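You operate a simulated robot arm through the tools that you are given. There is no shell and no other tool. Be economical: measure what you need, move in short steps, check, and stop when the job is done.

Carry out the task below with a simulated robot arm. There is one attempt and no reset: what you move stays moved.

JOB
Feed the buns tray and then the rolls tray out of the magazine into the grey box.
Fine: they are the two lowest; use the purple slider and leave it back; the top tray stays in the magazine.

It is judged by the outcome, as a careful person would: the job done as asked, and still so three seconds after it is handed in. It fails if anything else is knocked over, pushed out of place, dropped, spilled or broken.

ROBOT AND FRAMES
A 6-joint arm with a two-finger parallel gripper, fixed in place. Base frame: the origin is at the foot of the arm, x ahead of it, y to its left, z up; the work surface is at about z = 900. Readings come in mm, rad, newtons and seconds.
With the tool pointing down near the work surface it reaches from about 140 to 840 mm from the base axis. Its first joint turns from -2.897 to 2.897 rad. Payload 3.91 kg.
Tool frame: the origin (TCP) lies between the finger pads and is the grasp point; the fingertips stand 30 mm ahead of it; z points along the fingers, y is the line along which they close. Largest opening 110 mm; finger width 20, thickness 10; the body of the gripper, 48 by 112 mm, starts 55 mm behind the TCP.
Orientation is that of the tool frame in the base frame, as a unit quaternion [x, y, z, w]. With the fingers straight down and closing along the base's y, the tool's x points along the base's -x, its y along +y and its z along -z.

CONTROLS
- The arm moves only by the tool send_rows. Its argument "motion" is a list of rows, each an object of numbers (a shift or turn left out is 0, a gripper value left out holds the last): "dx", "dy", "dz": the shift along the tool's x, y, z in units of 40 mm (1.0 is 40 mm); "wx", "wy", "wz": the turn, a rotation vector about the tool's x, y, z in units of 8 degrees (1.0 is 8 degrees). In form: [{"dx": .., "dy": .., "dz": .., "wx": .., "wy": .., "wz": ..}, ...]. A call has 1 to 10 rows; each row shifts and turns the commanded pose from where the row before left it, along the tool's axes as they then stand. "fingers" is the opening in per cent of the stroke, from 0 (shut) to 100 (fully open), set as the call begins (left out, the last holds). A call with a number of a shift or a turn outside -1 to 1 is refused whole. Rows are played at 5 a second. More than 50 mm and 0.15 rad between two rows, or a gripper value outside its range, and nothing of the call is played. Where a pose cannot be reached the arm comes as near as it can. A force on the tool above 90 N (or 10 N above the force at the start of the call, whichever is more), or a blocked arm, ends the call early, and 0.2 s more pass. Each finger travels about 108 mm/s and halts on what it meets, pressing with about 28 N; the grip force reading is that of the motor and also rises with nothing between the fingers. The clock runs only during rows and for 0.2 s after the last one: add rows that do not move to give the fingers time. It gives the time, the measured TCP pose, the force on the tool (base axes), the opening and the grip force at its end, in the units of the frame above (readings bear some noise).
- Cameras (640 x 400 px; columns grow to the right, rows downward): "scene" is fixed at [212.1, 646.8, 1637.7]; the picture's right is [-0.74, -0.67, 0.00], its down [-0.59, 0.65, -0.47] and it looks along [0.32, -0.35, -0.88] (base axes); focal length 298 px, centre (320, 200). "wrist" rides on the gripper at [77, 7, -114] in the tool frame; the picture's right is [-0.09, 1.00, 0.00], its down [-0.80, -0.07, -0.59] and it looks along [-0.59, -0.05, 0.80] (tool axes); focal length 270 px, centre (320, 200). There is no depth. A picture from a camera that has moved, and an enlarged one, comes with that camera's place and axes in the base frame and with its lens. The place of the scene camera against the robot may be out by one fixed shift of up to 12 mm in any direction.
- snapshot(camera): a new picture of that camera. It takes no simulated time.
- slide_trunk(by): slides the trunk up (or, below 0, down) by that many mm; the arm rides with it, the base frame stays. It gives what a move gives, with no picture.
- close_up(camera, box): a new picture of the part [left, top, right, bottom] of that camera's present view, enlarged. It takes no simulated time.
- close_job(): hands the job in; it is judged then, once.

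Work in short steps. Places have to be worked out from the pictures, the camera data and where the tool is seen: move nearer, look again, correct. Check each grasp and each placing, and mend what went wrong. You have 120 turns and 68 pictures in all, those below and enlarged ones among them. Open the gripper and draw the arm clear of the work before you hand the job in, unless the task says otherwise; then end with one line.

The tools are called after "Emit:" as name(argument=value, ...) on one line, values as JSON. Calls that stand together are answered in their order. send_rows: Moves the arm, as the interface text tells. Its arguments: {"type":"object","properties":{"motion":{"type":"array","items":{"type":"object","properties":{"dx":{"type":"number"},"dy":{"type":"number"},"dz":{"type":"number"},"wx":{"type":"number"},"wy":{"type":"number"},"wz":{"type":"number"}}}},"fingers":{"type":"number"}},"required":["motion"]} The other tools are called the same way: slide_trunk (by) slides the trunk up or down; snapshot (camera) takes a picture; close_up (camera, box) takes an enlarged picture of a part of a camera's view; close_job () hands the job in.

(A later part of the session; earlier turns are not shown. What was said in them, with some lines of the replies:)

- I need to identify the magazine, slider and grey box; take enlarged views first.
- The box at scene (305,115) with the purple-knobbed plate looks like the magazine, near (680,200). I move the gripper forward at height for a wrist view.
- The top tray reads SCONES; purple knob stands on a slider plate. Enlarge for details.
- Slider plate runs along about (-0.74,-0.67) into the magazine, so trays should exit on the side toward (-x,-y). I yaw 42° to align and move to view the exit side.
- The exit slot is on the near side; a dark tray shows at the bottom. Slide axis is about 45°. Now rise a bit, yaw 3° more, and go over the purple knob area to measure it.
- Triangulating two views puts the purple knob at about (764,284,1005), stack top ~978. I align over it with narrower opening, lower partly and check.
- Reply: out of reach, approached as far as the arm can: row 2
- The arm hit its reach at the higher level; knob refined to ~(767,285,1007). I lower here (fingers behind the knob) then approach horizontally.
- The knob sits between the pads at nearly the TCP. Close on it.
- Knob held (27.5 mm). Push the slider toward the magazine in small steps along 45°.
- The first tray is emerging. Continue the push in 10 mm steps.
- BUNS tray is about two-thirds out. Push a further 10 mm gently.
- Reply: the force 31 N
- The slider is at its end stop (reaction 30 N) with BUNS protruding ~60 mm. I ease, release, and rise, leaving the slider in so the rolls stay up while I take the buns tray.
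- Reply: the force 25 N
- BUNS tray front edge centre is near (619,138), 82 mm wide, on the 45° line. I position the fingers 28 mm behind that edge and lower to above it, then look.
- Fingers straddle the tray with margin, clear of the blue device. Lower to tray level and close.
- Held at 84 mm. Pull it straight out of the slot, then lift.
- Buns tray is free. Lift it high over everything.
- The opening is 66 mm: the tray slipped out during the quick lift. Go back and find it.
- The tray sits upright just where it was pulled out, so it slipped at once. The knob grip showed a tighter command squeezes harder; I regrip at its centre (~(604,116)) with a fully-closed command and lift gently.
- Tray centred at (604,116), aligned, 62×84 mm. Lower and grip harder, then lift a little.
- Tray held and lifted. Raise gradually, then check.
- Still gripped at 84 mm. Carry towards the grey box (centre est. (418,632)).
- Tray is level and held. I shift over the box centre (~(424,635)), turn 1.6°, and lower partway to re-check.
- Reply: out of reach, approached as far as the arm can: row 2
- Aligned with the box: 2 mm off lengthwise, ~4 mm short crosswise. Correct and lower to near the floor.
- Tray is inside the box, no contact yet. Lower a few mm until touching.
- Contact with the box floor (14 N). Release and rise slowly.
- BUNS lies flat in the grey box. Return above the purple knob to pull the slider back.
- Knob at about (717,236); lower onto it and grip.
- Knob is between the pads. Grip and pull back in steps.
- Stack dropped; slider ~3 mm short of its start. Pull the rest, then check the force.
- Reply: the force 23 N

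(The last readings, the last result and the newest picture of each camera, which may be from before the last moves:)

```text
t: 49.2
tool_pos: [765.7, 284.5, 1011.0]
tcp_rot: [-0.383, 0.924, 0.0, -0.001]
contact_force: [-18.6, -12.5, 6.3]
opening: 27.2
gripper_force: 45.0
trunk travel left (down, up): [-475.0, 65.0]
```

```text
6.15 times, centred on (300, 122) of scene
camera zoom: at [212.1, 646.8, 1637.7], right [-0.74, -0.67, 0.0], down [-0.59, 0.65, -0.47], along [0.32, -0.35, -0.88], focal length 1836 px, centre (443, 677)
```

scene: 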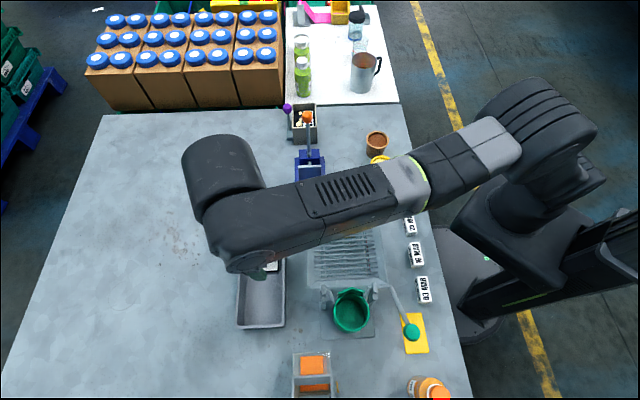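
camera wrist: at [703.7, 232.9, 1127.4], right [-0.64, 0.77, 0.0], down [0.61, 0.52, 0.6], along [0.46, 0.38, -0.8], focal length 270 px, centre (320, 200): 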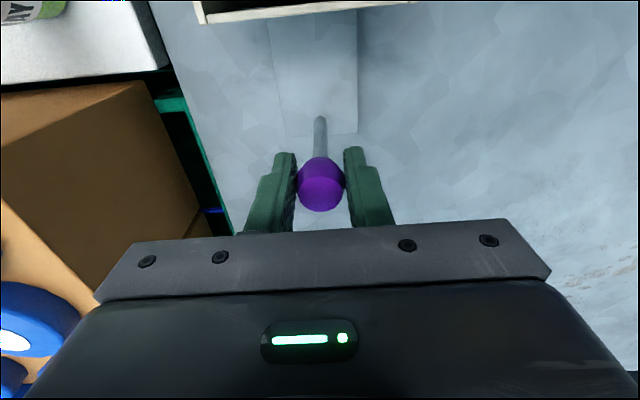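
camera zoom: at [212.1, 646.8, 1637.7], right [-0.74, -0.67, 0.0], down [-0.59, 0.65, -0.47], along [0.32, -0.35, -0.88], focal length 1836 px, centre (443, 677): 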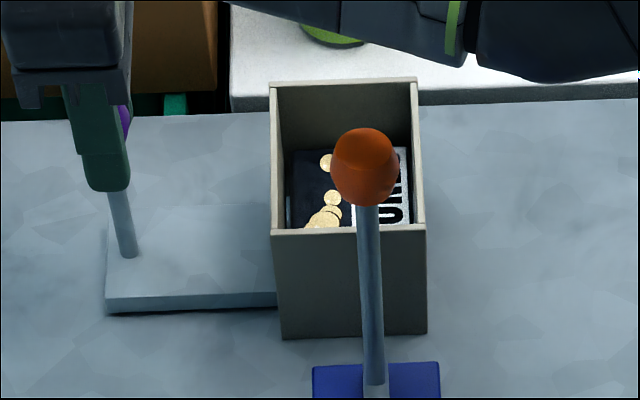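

Back stop reached and stack settled fully. Push again for the rolls tray.

Emit:
send_rows(motion=[{"dx": 0.15}, {"dx": 0.25}, {"dx": 0.25}, {"dx": 0.25}, {"dx": 0.25}, {"dx": 0.25}])

Emit:
send_rows(motion=[{"dx": 0.12}, {"dx": 0.12}, {"dx": 0.1}, {}])

Emit:
close_up(camera="scene", box=[250, 90, 350, 155])

```text
t: 50.6
tool_pos: [728.0, 247.5, 1011.4]
tcp_rot: [-0.384, 0.924, 0.0, 0.0]
contact_force: [0.8, -1.4, 11.6]
opening: 27.4
gripper_force: 44.7
trunk travel left (down, up): [-475.0, 65.0]
```

```text
t: 51.6
tool_pos: [718.0, 238.3, 1012.2]
tcp_rot: [-0.383, 0.924, 0.0, 0.0]
contact_force: [2.6, -2.3, 10.5]
opening: 27.1
gripper_force: 44.7
trunk travel left (down, up): [-475.0, 65.0]
```

```text
6.15 times, centred on (300, 122) of scene
camera zoom: at [212.1, 646.8, 1637.7], right [-0.74, -0.67, 0.0], down [-0.59, 0.65, -0.47], along [0.32, -0.35, -0.88], focal length 1836 px, centre (443, 677)
```

zoom: 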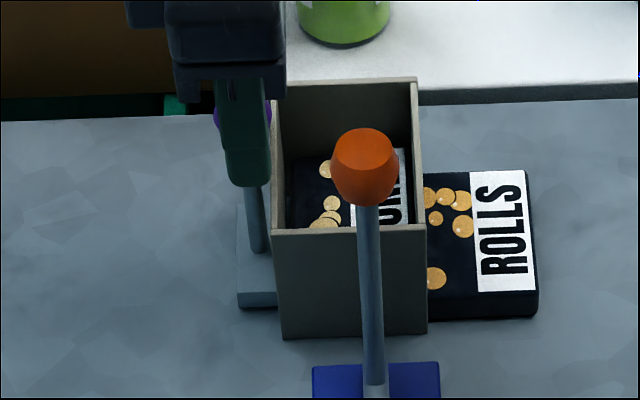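

ROLLS is out as far as BUNS was. Release, rise, and go to grasp it as before.

Emit:
send_rows(motion=[{}, {}, {"dz": -0.8}, {"dz": -0.9}, {"dz": -0.9}], fingers=45)

Emit:
send_rows(motion=[{"dx": 0.9}, {"dx": 0.9}, {"dx": 0.93}, {}], fingers=94)

Emit:
snapshot(camera="wrist")

```text
t: 52.8
tool_pos: [717.2, 238.4, 1115.2]
tcp_rot: [-0.383, 0.924, 0.001, 0.0]
contact_force: [-0.5, -0.7, 0.3]
opening: 49.7
gripper_force: 0.0
trunk travel left (down, up): [-475.0, 65.0]
```

```text
t: 53.8
tool_pos: [641.8, 160.1, 1116.4]
tcp_rot: [-0.384, 0.923, 0.0, 0.0]
contact_force: [0.4, -0.1, -0.7]
opening: 103.5
gripper_force: 0.1
trunk travel left (down, up): [-475.0, 65.0]
```

```text
27 pictures are left
camera wrist: at [582.1, 111.4, 1232.0], right [-0.64, 0.77, 0.0], down [0.62, 0.52, 0.59], along [0.45, 0.38, -0.8], focal length 270 px, centre (320, 200)
```

wrist: 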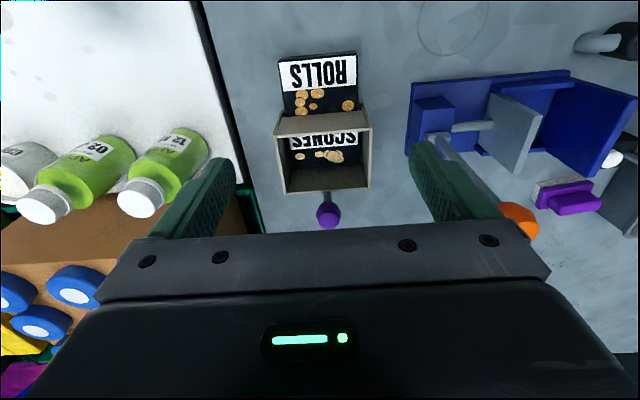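

Lower onto ROLLS at the same grasp place as before.

Emit:
send_rows(motion=[{"dx": 0.1, "dz": 0.8}, {"dz": 0.9}, {"dz": 0.9}, {"dz": 0.6}])

Emit:
snapshot(camera="wrist")

```text
t: 54.8
tool_pos: [640.5, 160.1, 986.6]
tcp_rot: [-0.383, 0.924, 0.001, 0.0]
contact_force: [0.5, -0.8, -0.9]
opening: 103.6
gripper_force: 0.0
trunk travel left (down, up): [-475.0, 65.0]
```

```text
26 pictures are left
camera wrist: at [580.6, 110.0, 1102.4], right [-0.64, 0.77, 0.0], down [0.62, 0.52, 0.59], along [0.46, 0.38, -0.8], focal length 270 px, centre (320, 200)
```

wrist: 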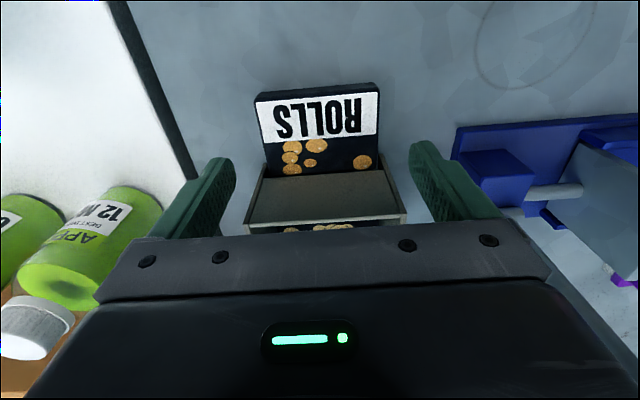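

Small correction, lower, grip firmly and pull out.

Emit:
send_rows(motion=[{"dx": 0.08, "dy": -0.05, "dz": 0.4}, {"dz": 0.5}, {"dz": 0.41}])

Emit:
send_rows(motion=[{}, {}, {}, {}], fingers=0)

Emit:
send_rows(motion=[{"dx": 0.12}, {"dx": 0.25}, {"dx": 0.25}, {"dx": 0.25}, {"dx": 0.25}, {"dx": 0.25}, {"dx": 0.12}, {}])

Emit:
snapshot(camera="wrist")

```text
t: 55.6
tool_pos: [639.0, 155.4, 934.9]
tcp_rot: [-0.384, 0.923, 0.0, -0.001]
contact_force: [0.9, -0.5, 0.1]
opening: 103.5
gripper_force: 0.1
trunk travel left (down, up): [-475.0, 65.0]
```

```text
t: 56.6
tool_pos: [638.5, 154.3, 935.4]
tcp_rot: [-0.384, 0.923, 0.0, 0.0]
contact_force: [-1.0, -0.7, -0.3]
opening: 84.2
gripper_force: 28.0
trunk travel left (down, up): [-475.0, 65.0]
```

```text
t: 58.4
tool_pos: [597.1, 112.8, 933.9]
tcp_rot: [-0.385, 0.923, 0.0, 0.001]
contact_force: [4.6, 4.0, 15.1]
opening: 84.1
gripper_force: 28.0
trunk travel left (down, up): [-475.0, 65.0]
```

```text
25 pictures are left
camera wrist: at [537.3, 62.2, 1050.6], right [-0.64, 0.77, 0.0], down [0.61, 0.52, 0.6], along [0.46, 0.38, -0.8], focal length 270 px, centre (320, 200)
```

wrist: 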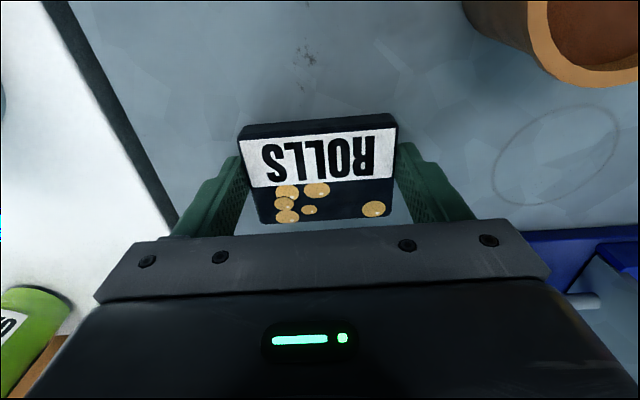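

ROLLS is out; its centre is ~5 mm ahead of the pads, so I regrip centrally, then lift slowly.

Emit:
send_rows(motion=[{}, {}, {"dx": -0.13}], fingers=90)

Emit:
send_rows(motion=[{}, {}, {}, {}], fingers=0)

Emit:
send_rows(motion=[{"dz": -0.1}, {"dz": -0.2}, {"dz": -0.3}, {"dz": -0.4}, {"dz": -0.5}, {"dz": -0.6}, {"dz": -0.6}, {"dz": -0.6}, {"dz": -0.6}, {"dz": -0.6}])

Emit:
send_rows(motion=[{"dz": -0.6}, {"dz": -0.5}, {"dz": -0.3}])

Emit:
snapshot(camera="wrist")

```text
t: 59.2
tool_pos: [600.6, 114.5, 933.8]
tcp_rot: [-0.384, 0.923, 0.0, 0.0]
contact_force: [0.7, 0.5, -0.2]
opening: 98.8
gripper_force: 0.1
trunk travel left (down, up): [-475.0, 65.0]
```

```text
t: 60.2
tool_pos: [600.1, 115.9, 933.8]
tcp_rot: [-0.384, 0.923, 0.0, 0.0]
contact_force: [0.4, -0.3, 0.0]
opening: 84.2
gripper_force: 28.3
trunk travel left (down, up): [-475.0, 65.0]
```

```text
t: 62.4
tool_pos: [600.8, 114.4, 1116.0]
tcp_rot: [-0.383, 0.924, -0.001, 0.0]
contact_force: [-0.1, 0.1, -0.9]
opening: 84.5
gripper_force: 28.1
trunk travel left (down, up): [-475.0, 65.0]
```

```text
t: 63.2
tool_pos: [599.9, 115.3, 1171.5]
tcp_rot: [-0.384, 0.923, -0.001, 0.0]
contact_force: [0.2, 0.1, -0.6]
opening: 84.3
gripper_force: 28.0
trunk travel left (down, up): [-475.0, 65.0]
```

```text
24 pictures are left
camera wrist: at [541.2, 66.2, 1286.4], right [-0.64, 0.77, 0.0], down [0.62, 0.52, 0.59], along [0.45, 0.38, -0.8], focal length 270 px, centre (320, 200)
```

wrist: 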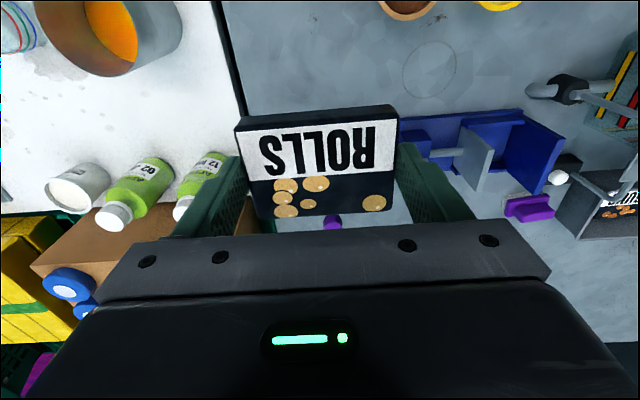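

ROLLS held at 84 mm. Carry it along the same route to the box.

Emit:
send_rows(motion=[{"dy": 0.4, "dx": -0.15}, {"dy": 0.85, "dx": -0.35}, {"dy": 0.85, "dx": -0.35}, {"dy": 0.85, "dx": -0.35}, {"dy": 0.85, "dx": -0.35}, {"dy": 0.85, "dx": -0.35}, {"dy": 0.85, "dx": -0.35}, {"dy": 0.85, "dx": -0.35}, {"dy": 0.85, "dx": -0.35}, {"dy": 0.4, "dx": -0.15}])

Emit:
send_rows(motion=[{"dy": 0.4, "dx": -0.15}, {"dy": 0.85, "dx": -0.35}, {"dy": 0.85, "dx": -0.35}, {"dy": 0.85, "dx": -0.35}, {"dy": 0.85, "dx": -0.35}, {"dy": 0.4, "dx": -0.3, "wz": -0.2}, {"dz": 0.6}, {"dz": 0.6}, {"dz": 0.6}, {"dz": 0.6}])

Emit:
snapshot(camera="wrist")

```text
t: 65.4
tool_pos: [471.3, 416.9, 1168.7]
tcp_rot: [-0.383, 0.924, 0.0, 0.001]
contact_force: [-0.6, 0.1, -0.7]
opening: 84.2
gripper_force: 28.2
trunk travel left (down, up): [-475.0, 65.0]
```

```text
t: 67.6
tool_pos: [404.7, 589.7, 1071.8]
tcp_rot: [-0.397, 0.918, 0.0, 0.0]
contact_force: [-0.7, -0.7, -1.4]
opening: 84.4
gripper_force: 28.2
trunk travel left (down, up): [-475.0, 65.0]
```

```text
23 pictures are left
camera wrist: at [346.9, 538.8, 1189.0], right [-0.66, 0.75, 0.0], down [0.6, 0.53, 0.59], along [0.44, 0.39, -0.8], focal length 270 px, centre (320, 200)
```

wrist: 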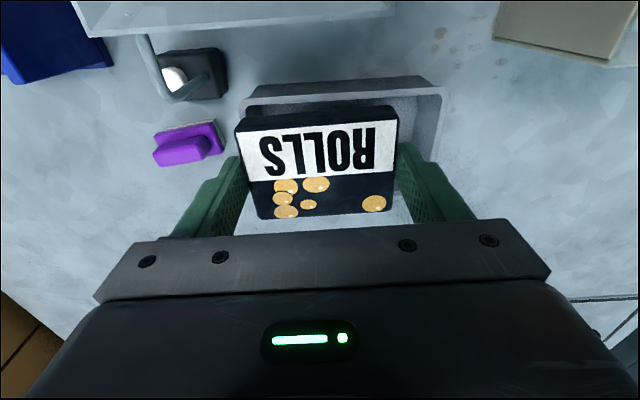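

Move the last 47 mm forward over the BUNS tray and lower to just above it.

Emit:
send_rows(motion=[{"dx": -0.6, "dy": 0.18}, {"dx": -0.58, "dy": 0.18}, {}, {"dz": 0.5}, {"dz": 0.5}, {"dz": 0.5}, {"dz": 0.5}, {"dz": 0.5}, {"dz": 0.15}])

Emit:
snapshot(camera="wrist")

```text
t: 69.6
tool_pos: [427.8, 633.3, 967.4]
tcp_rot: [-0.396, 0.918, -0.001, -0.001]
contact_force: [-1.1, -0.1, -0.4]
opening: 84.0
gripper_force: 27.9
trunk travel left (down, up): [-475.0, 65.0]
```

```text
22 pictures are left
camera wrist: at [370.5, 582.0, 1084.0], right [-0.66, 0.75, 0.0], down [0.6, 0.53, 0.59], along [0.44, 0.39, -0.8], focal length 270 px, centre (320, 200)
```

wrist: 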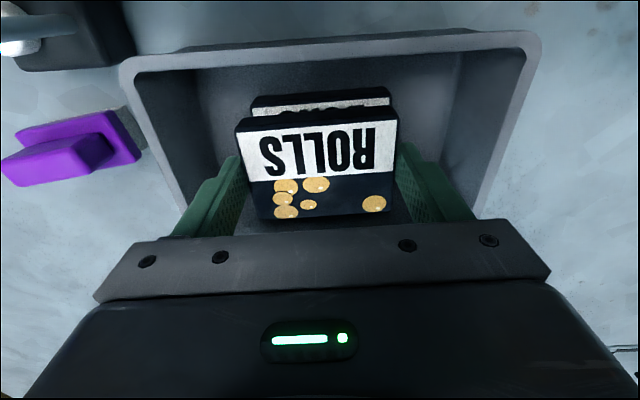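

ROLLS is squarely above BUNS. Lower in small steps to contact.

Emit:
send_rows(motion=[{"dz": 0.1}, {"dz": 0.08}, {}])

Emit:
send_rows(motion=[{"dz": 0.06}, {}])

Emit:
send_rows(motion=[{"dz": 0.05}, {}])

```text
t: 70.4
tool_pos: [427.3, 632.7, 960.3]
tcp_rot: [-0.397, 0.918, 0.0, 0.0]
contact_force: [0.4, -0.1, -1.2]
opening: 84.1
gripper_force: 28.3
trunk travel left (down, up): [-475.0, 65.0]
```

```text
t: 71.0
tool_pos: [428.4, 632.1, 958.2]
tcp_rot: [-0.397, 0.918, 0.0, 0.0]
contact_force: [0.9, -0.5, -0.5]
opening: 84.1
gripper_force: 28.0
trunk travel left (down, up): [-475.0, 65.0]
```

```text
t: 71.6
tool_pos: [427.1, 632.7, 957.7]
tcp_rot: [-0.396, 0.918, 0.001, 0.0]
contact_force: [0.7, 0.7, 6.7]
opening: 84.5
gripper_force: 27.9
trunk travel left (down, up): [-475.0, 65.0]
```

Contact felt (7 N). Release and rise.

Emit:
send_rows(motion=[{}, {}, {}], fingers=95)

Emit:
send_rows(motion=[{"dz": -0.3}, {"dz": -0.6}, {"dz": -0.9}, {"dz": -0.9}, {"dz": -0.9}, {"dz": -0.9}, {"dz": -0.7}, {"dz": -0.2, "dx": 0.5}])

Emit:
snapshot(camera="wrist")

```text
t: 72.4
tool_pos: [426.7, 633.0, 955.6]
tcp_rot: [-0.396, 0.918, 0.001, 0.001]
contact_force: [-0.2, -0.3, -0.2]
opening: 104.8
gripper_force: 0.1
trunk travel left (down, up): [-475.0, 65.0]
```

```text
t: 74.2
tool_pos: [410.9, 614.4, 1172.1]
tcp_rot: [-0.397, 0.918, 0.0, 0.0]
contact_force: [-0.3, -0.7, 0.0]
opening: 104.5
gripper_force: 0.2
out of reach, approached as far as the arm can: row 7
trunk travel left (down, up): [-475.0, 65.0]
```

```text
21 pictures are left
camera wrist: at [353.8, 564.0, 1286.9], right [-0.66, 0.75, 0.0], down [0.6, 0.53, 0.59], along [0.44, 0.4, -0.8], focal length 270 px, centre (320, 200)
```

wrist: 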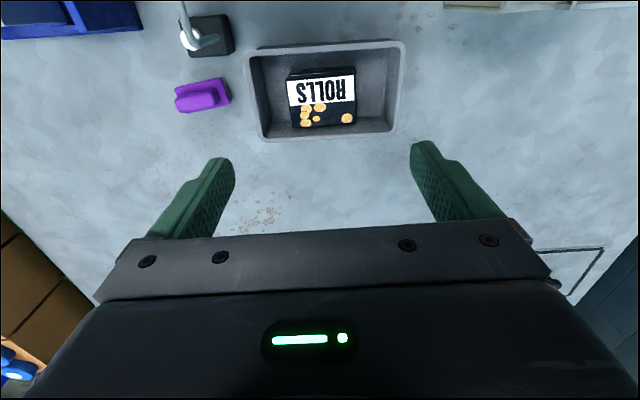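

Both trays are stacked in the box. Back to the purple knob to return the slider.

Emit:
send_rows(motion=[{"wz": 0.2, "dy": -0.4}, {"dy": -1, "dx": 0.1}, {"dy": -1, "dx": 0.1}, {"dy": -1, "dx": 0.1}, {"dy": -1, "dx": 0.1}, {"dy": -1, "dx": 0.1}, {"dy": -1, "dx": 0.1}, {"dy": -1, "dx": 0.1}, {"dy": -1, "dx": 0.1}, {"dy": -1, "dx": 0.1}], fingers=50)

Emit:
send_rows(motion=[{"dy": -1, "dx": 0.1}, {"dy": -1, "dx": 0.1}, {"dy": -0.6, "dx": 0.15}, {}])

Emit:
snapshot(camera="wrist")

```text
t: 76.4
tool_pos: [653.1, 323.6, 1171.7]
tcp_rot: [-0.384, 0.923, 0.0, -0.001]
contact_force: [0.5, -0.1, 1.4]
opening: 55.0
gripper_force: 0.1
trunk travel left (down, up): [-475.0, 65.0]
```

```text
t: 77.4
tool_pos: [716.6, 240.1, 1170.9]
tcp_rot: [-0.383, 0.924, 0.0, 0.0]
contact_force: [0.0, -0.3, -0.1]
opening: 55.2
gripper_force: 0.1
trunk travel left (down, up): [-475.0, 65.0]
```

```text
20 pictures are left
camera wrist: at [658.6, 191.3, 1286.3], right [-0.64, 0.77, 0.0], down [0.62, 0.52, 0.59], along [0.45, 0.38, -0.8], focal length 270 px, centre (320, 200)
```

wrist: 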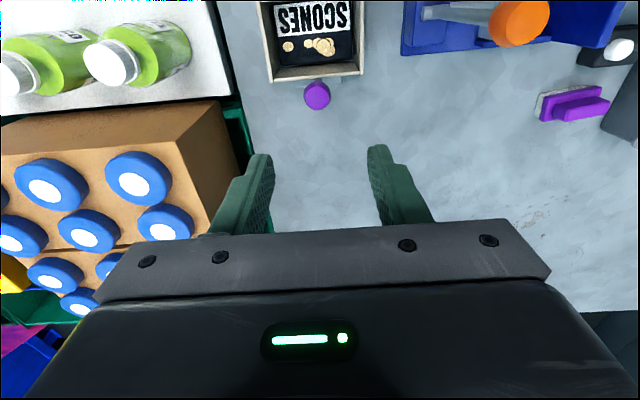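

Same alignment as last time; shift 2 mm sideways, lower, grip, and pull back to the stop.

Emit:
send_rows(motion=[{"dx": 0.04, "dy": -0.06, "dz": 0.7}, {"dz": 0.9}, {"dz": 0.9}, {"dz": 0.9}, {"dz": 0.59}, {}])

Emit:
send_rows(motion=[{}, {}, {}, {}], fingers=5)

Emit:
send_rows(motion=[{"dx": -0.25}, {"dx": -0.25}, {"dx": -0.25}, {"dx": -0.25}, {"dx": -0.25}, {"dx": -0.25}, {"dx": -0.12}, {"dx": -0.07}])

Emit:
close_up(camera="scene", box=[250, 90, 350, 155])

```text
t: 78.8
tool_pos: [717.5, 238.7, 1011.0]
tcp_rot: [-0.384, 0.924, -0.001, -0.001]
contact_force: [0.1, -0.4, -0.1]
opening: 54.9
gripper_force: 0.1
trunk travel left (down, up): [-475.0, 65.0]
```

```text
t: 79.8
tool_pos: [716.6, 237.1, 1010.8]
tcp_rot: [-0.383, 0.924, 0.001, 0.0]
contact_force: [3.7, -2.3, -1.3]
opening: 27.1
gripper_force: 44.9
trunk travel left (down, up): [-475.0, 65.0]
```

```text
t: 81.6
tool_pos: [765.0, 284.4, 1012.2]
tcp_rot: [-0.383, 0.924, 0.001, -0.001]
contact_force: [-1.7, -12.3, -1.8]
opening: 27.2
gripper_force: 44.7
trunk travel left (down, up): [-475.0, 65.0]
```

```text
6.15 times, centred on (300, 122) of scene
camera zoom: at [212.1, 646.8, 1637.7], right [-0.74, -0.67, 0.0], down [-0.59, 0.65, -0.47], along [0.32, -0.35, -0.88], focal length 1836 px, centre (443, 677)
```

zoom: 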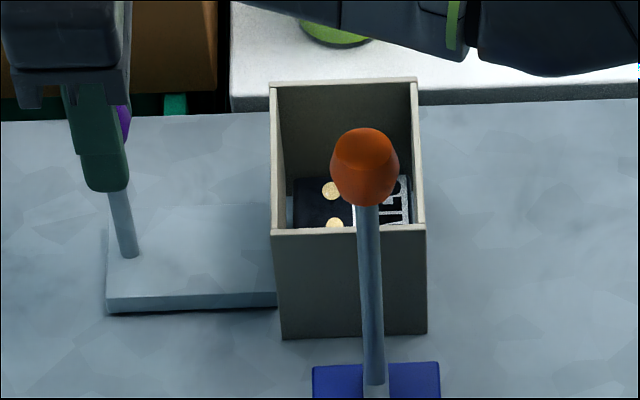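

Slider is at its start position and SCONES dropped inside the magazine. Release, rise and withdraw.

Emit:
send_rows(motion=[{"dx": -0.03}, {}])

Emit:
send_rows(motion=[{}, {}, {"dz": -0.5}, {"dz": -0.7}, {"dz": -0.6, "dx": 0.8}, {"dz": -0.9, "dx": 0.8}, {"dz": -0.9, "dx": 0.8}, {"dx": 1}, {"dx": 1}, {"dx": 1}], fingers=50)

Emit:
snapshot(camera="scene")

Emit:
snapshot(camera="wrist")

```text
t: 82.2
tool_pos: [765.9, 284.4, 1011.6]
tcp_rot: [-0.382, 0.924, 0.0, -0.002]
contact_force: [-9.5, -17.6, -4.0]
opening: 26.9
gripper_force: 45.2
trunk travel left (down, up): [-475.0, 65.0]
```

```text
t: 84.4
tool_pos: [610.6, 135.0, 1155.9]
tcp_rot: [-0.384, 0.924, 0.0, 0.0]
contact_force: [-0.8, 0.3, -0.8]
opening: 54.9
gripper_force: 0.1
trunk travel left (down, up): [-475.0, 65.0]
```

```text
18 pictures are left
```

scene: 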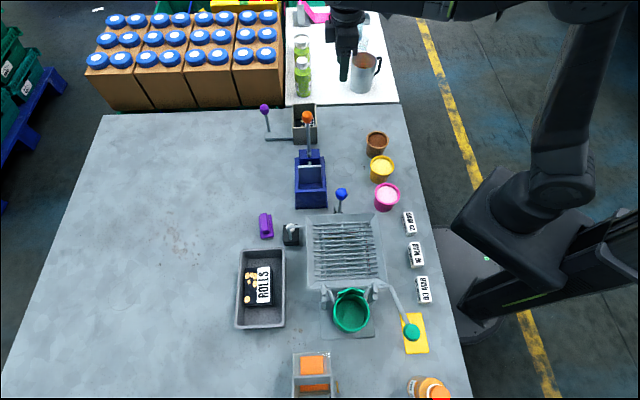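

```text
17 pictures are left
camera wrist: at [552.1, 85.3, 1271.6], right [-0.64, 0.77, 0.0], down [0.62, 0.52, 0.59], along [0.46, 0.38, -0.8], focal length 270 px, centre (320, 200)
```

wrist: 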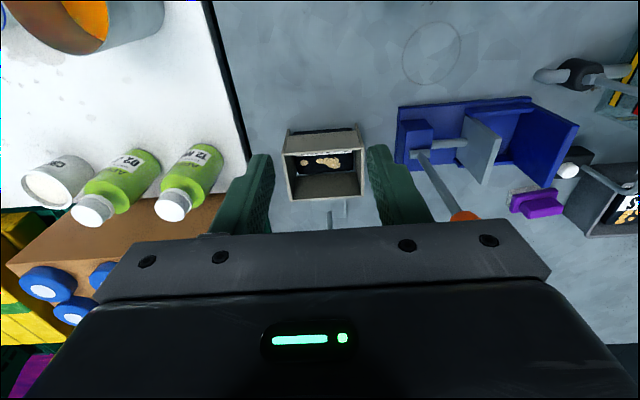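

Slider is back, SCONES is in the magazine, BUNS and ROLLS are in the grey box, everything else is in place, and the arm is clear. Hand in.

Emit:
close_job()

```text
The job is handed in.
```

The buns tray and then the rolls tray were fed out with the purple slider and are in the grey box, with rolls stacked on buns. The slider is back at its start and the scones tray is still in the magazine. On the first lift, the buns tray slipped from the gripper at table level; it stayed upright and I regripped it.
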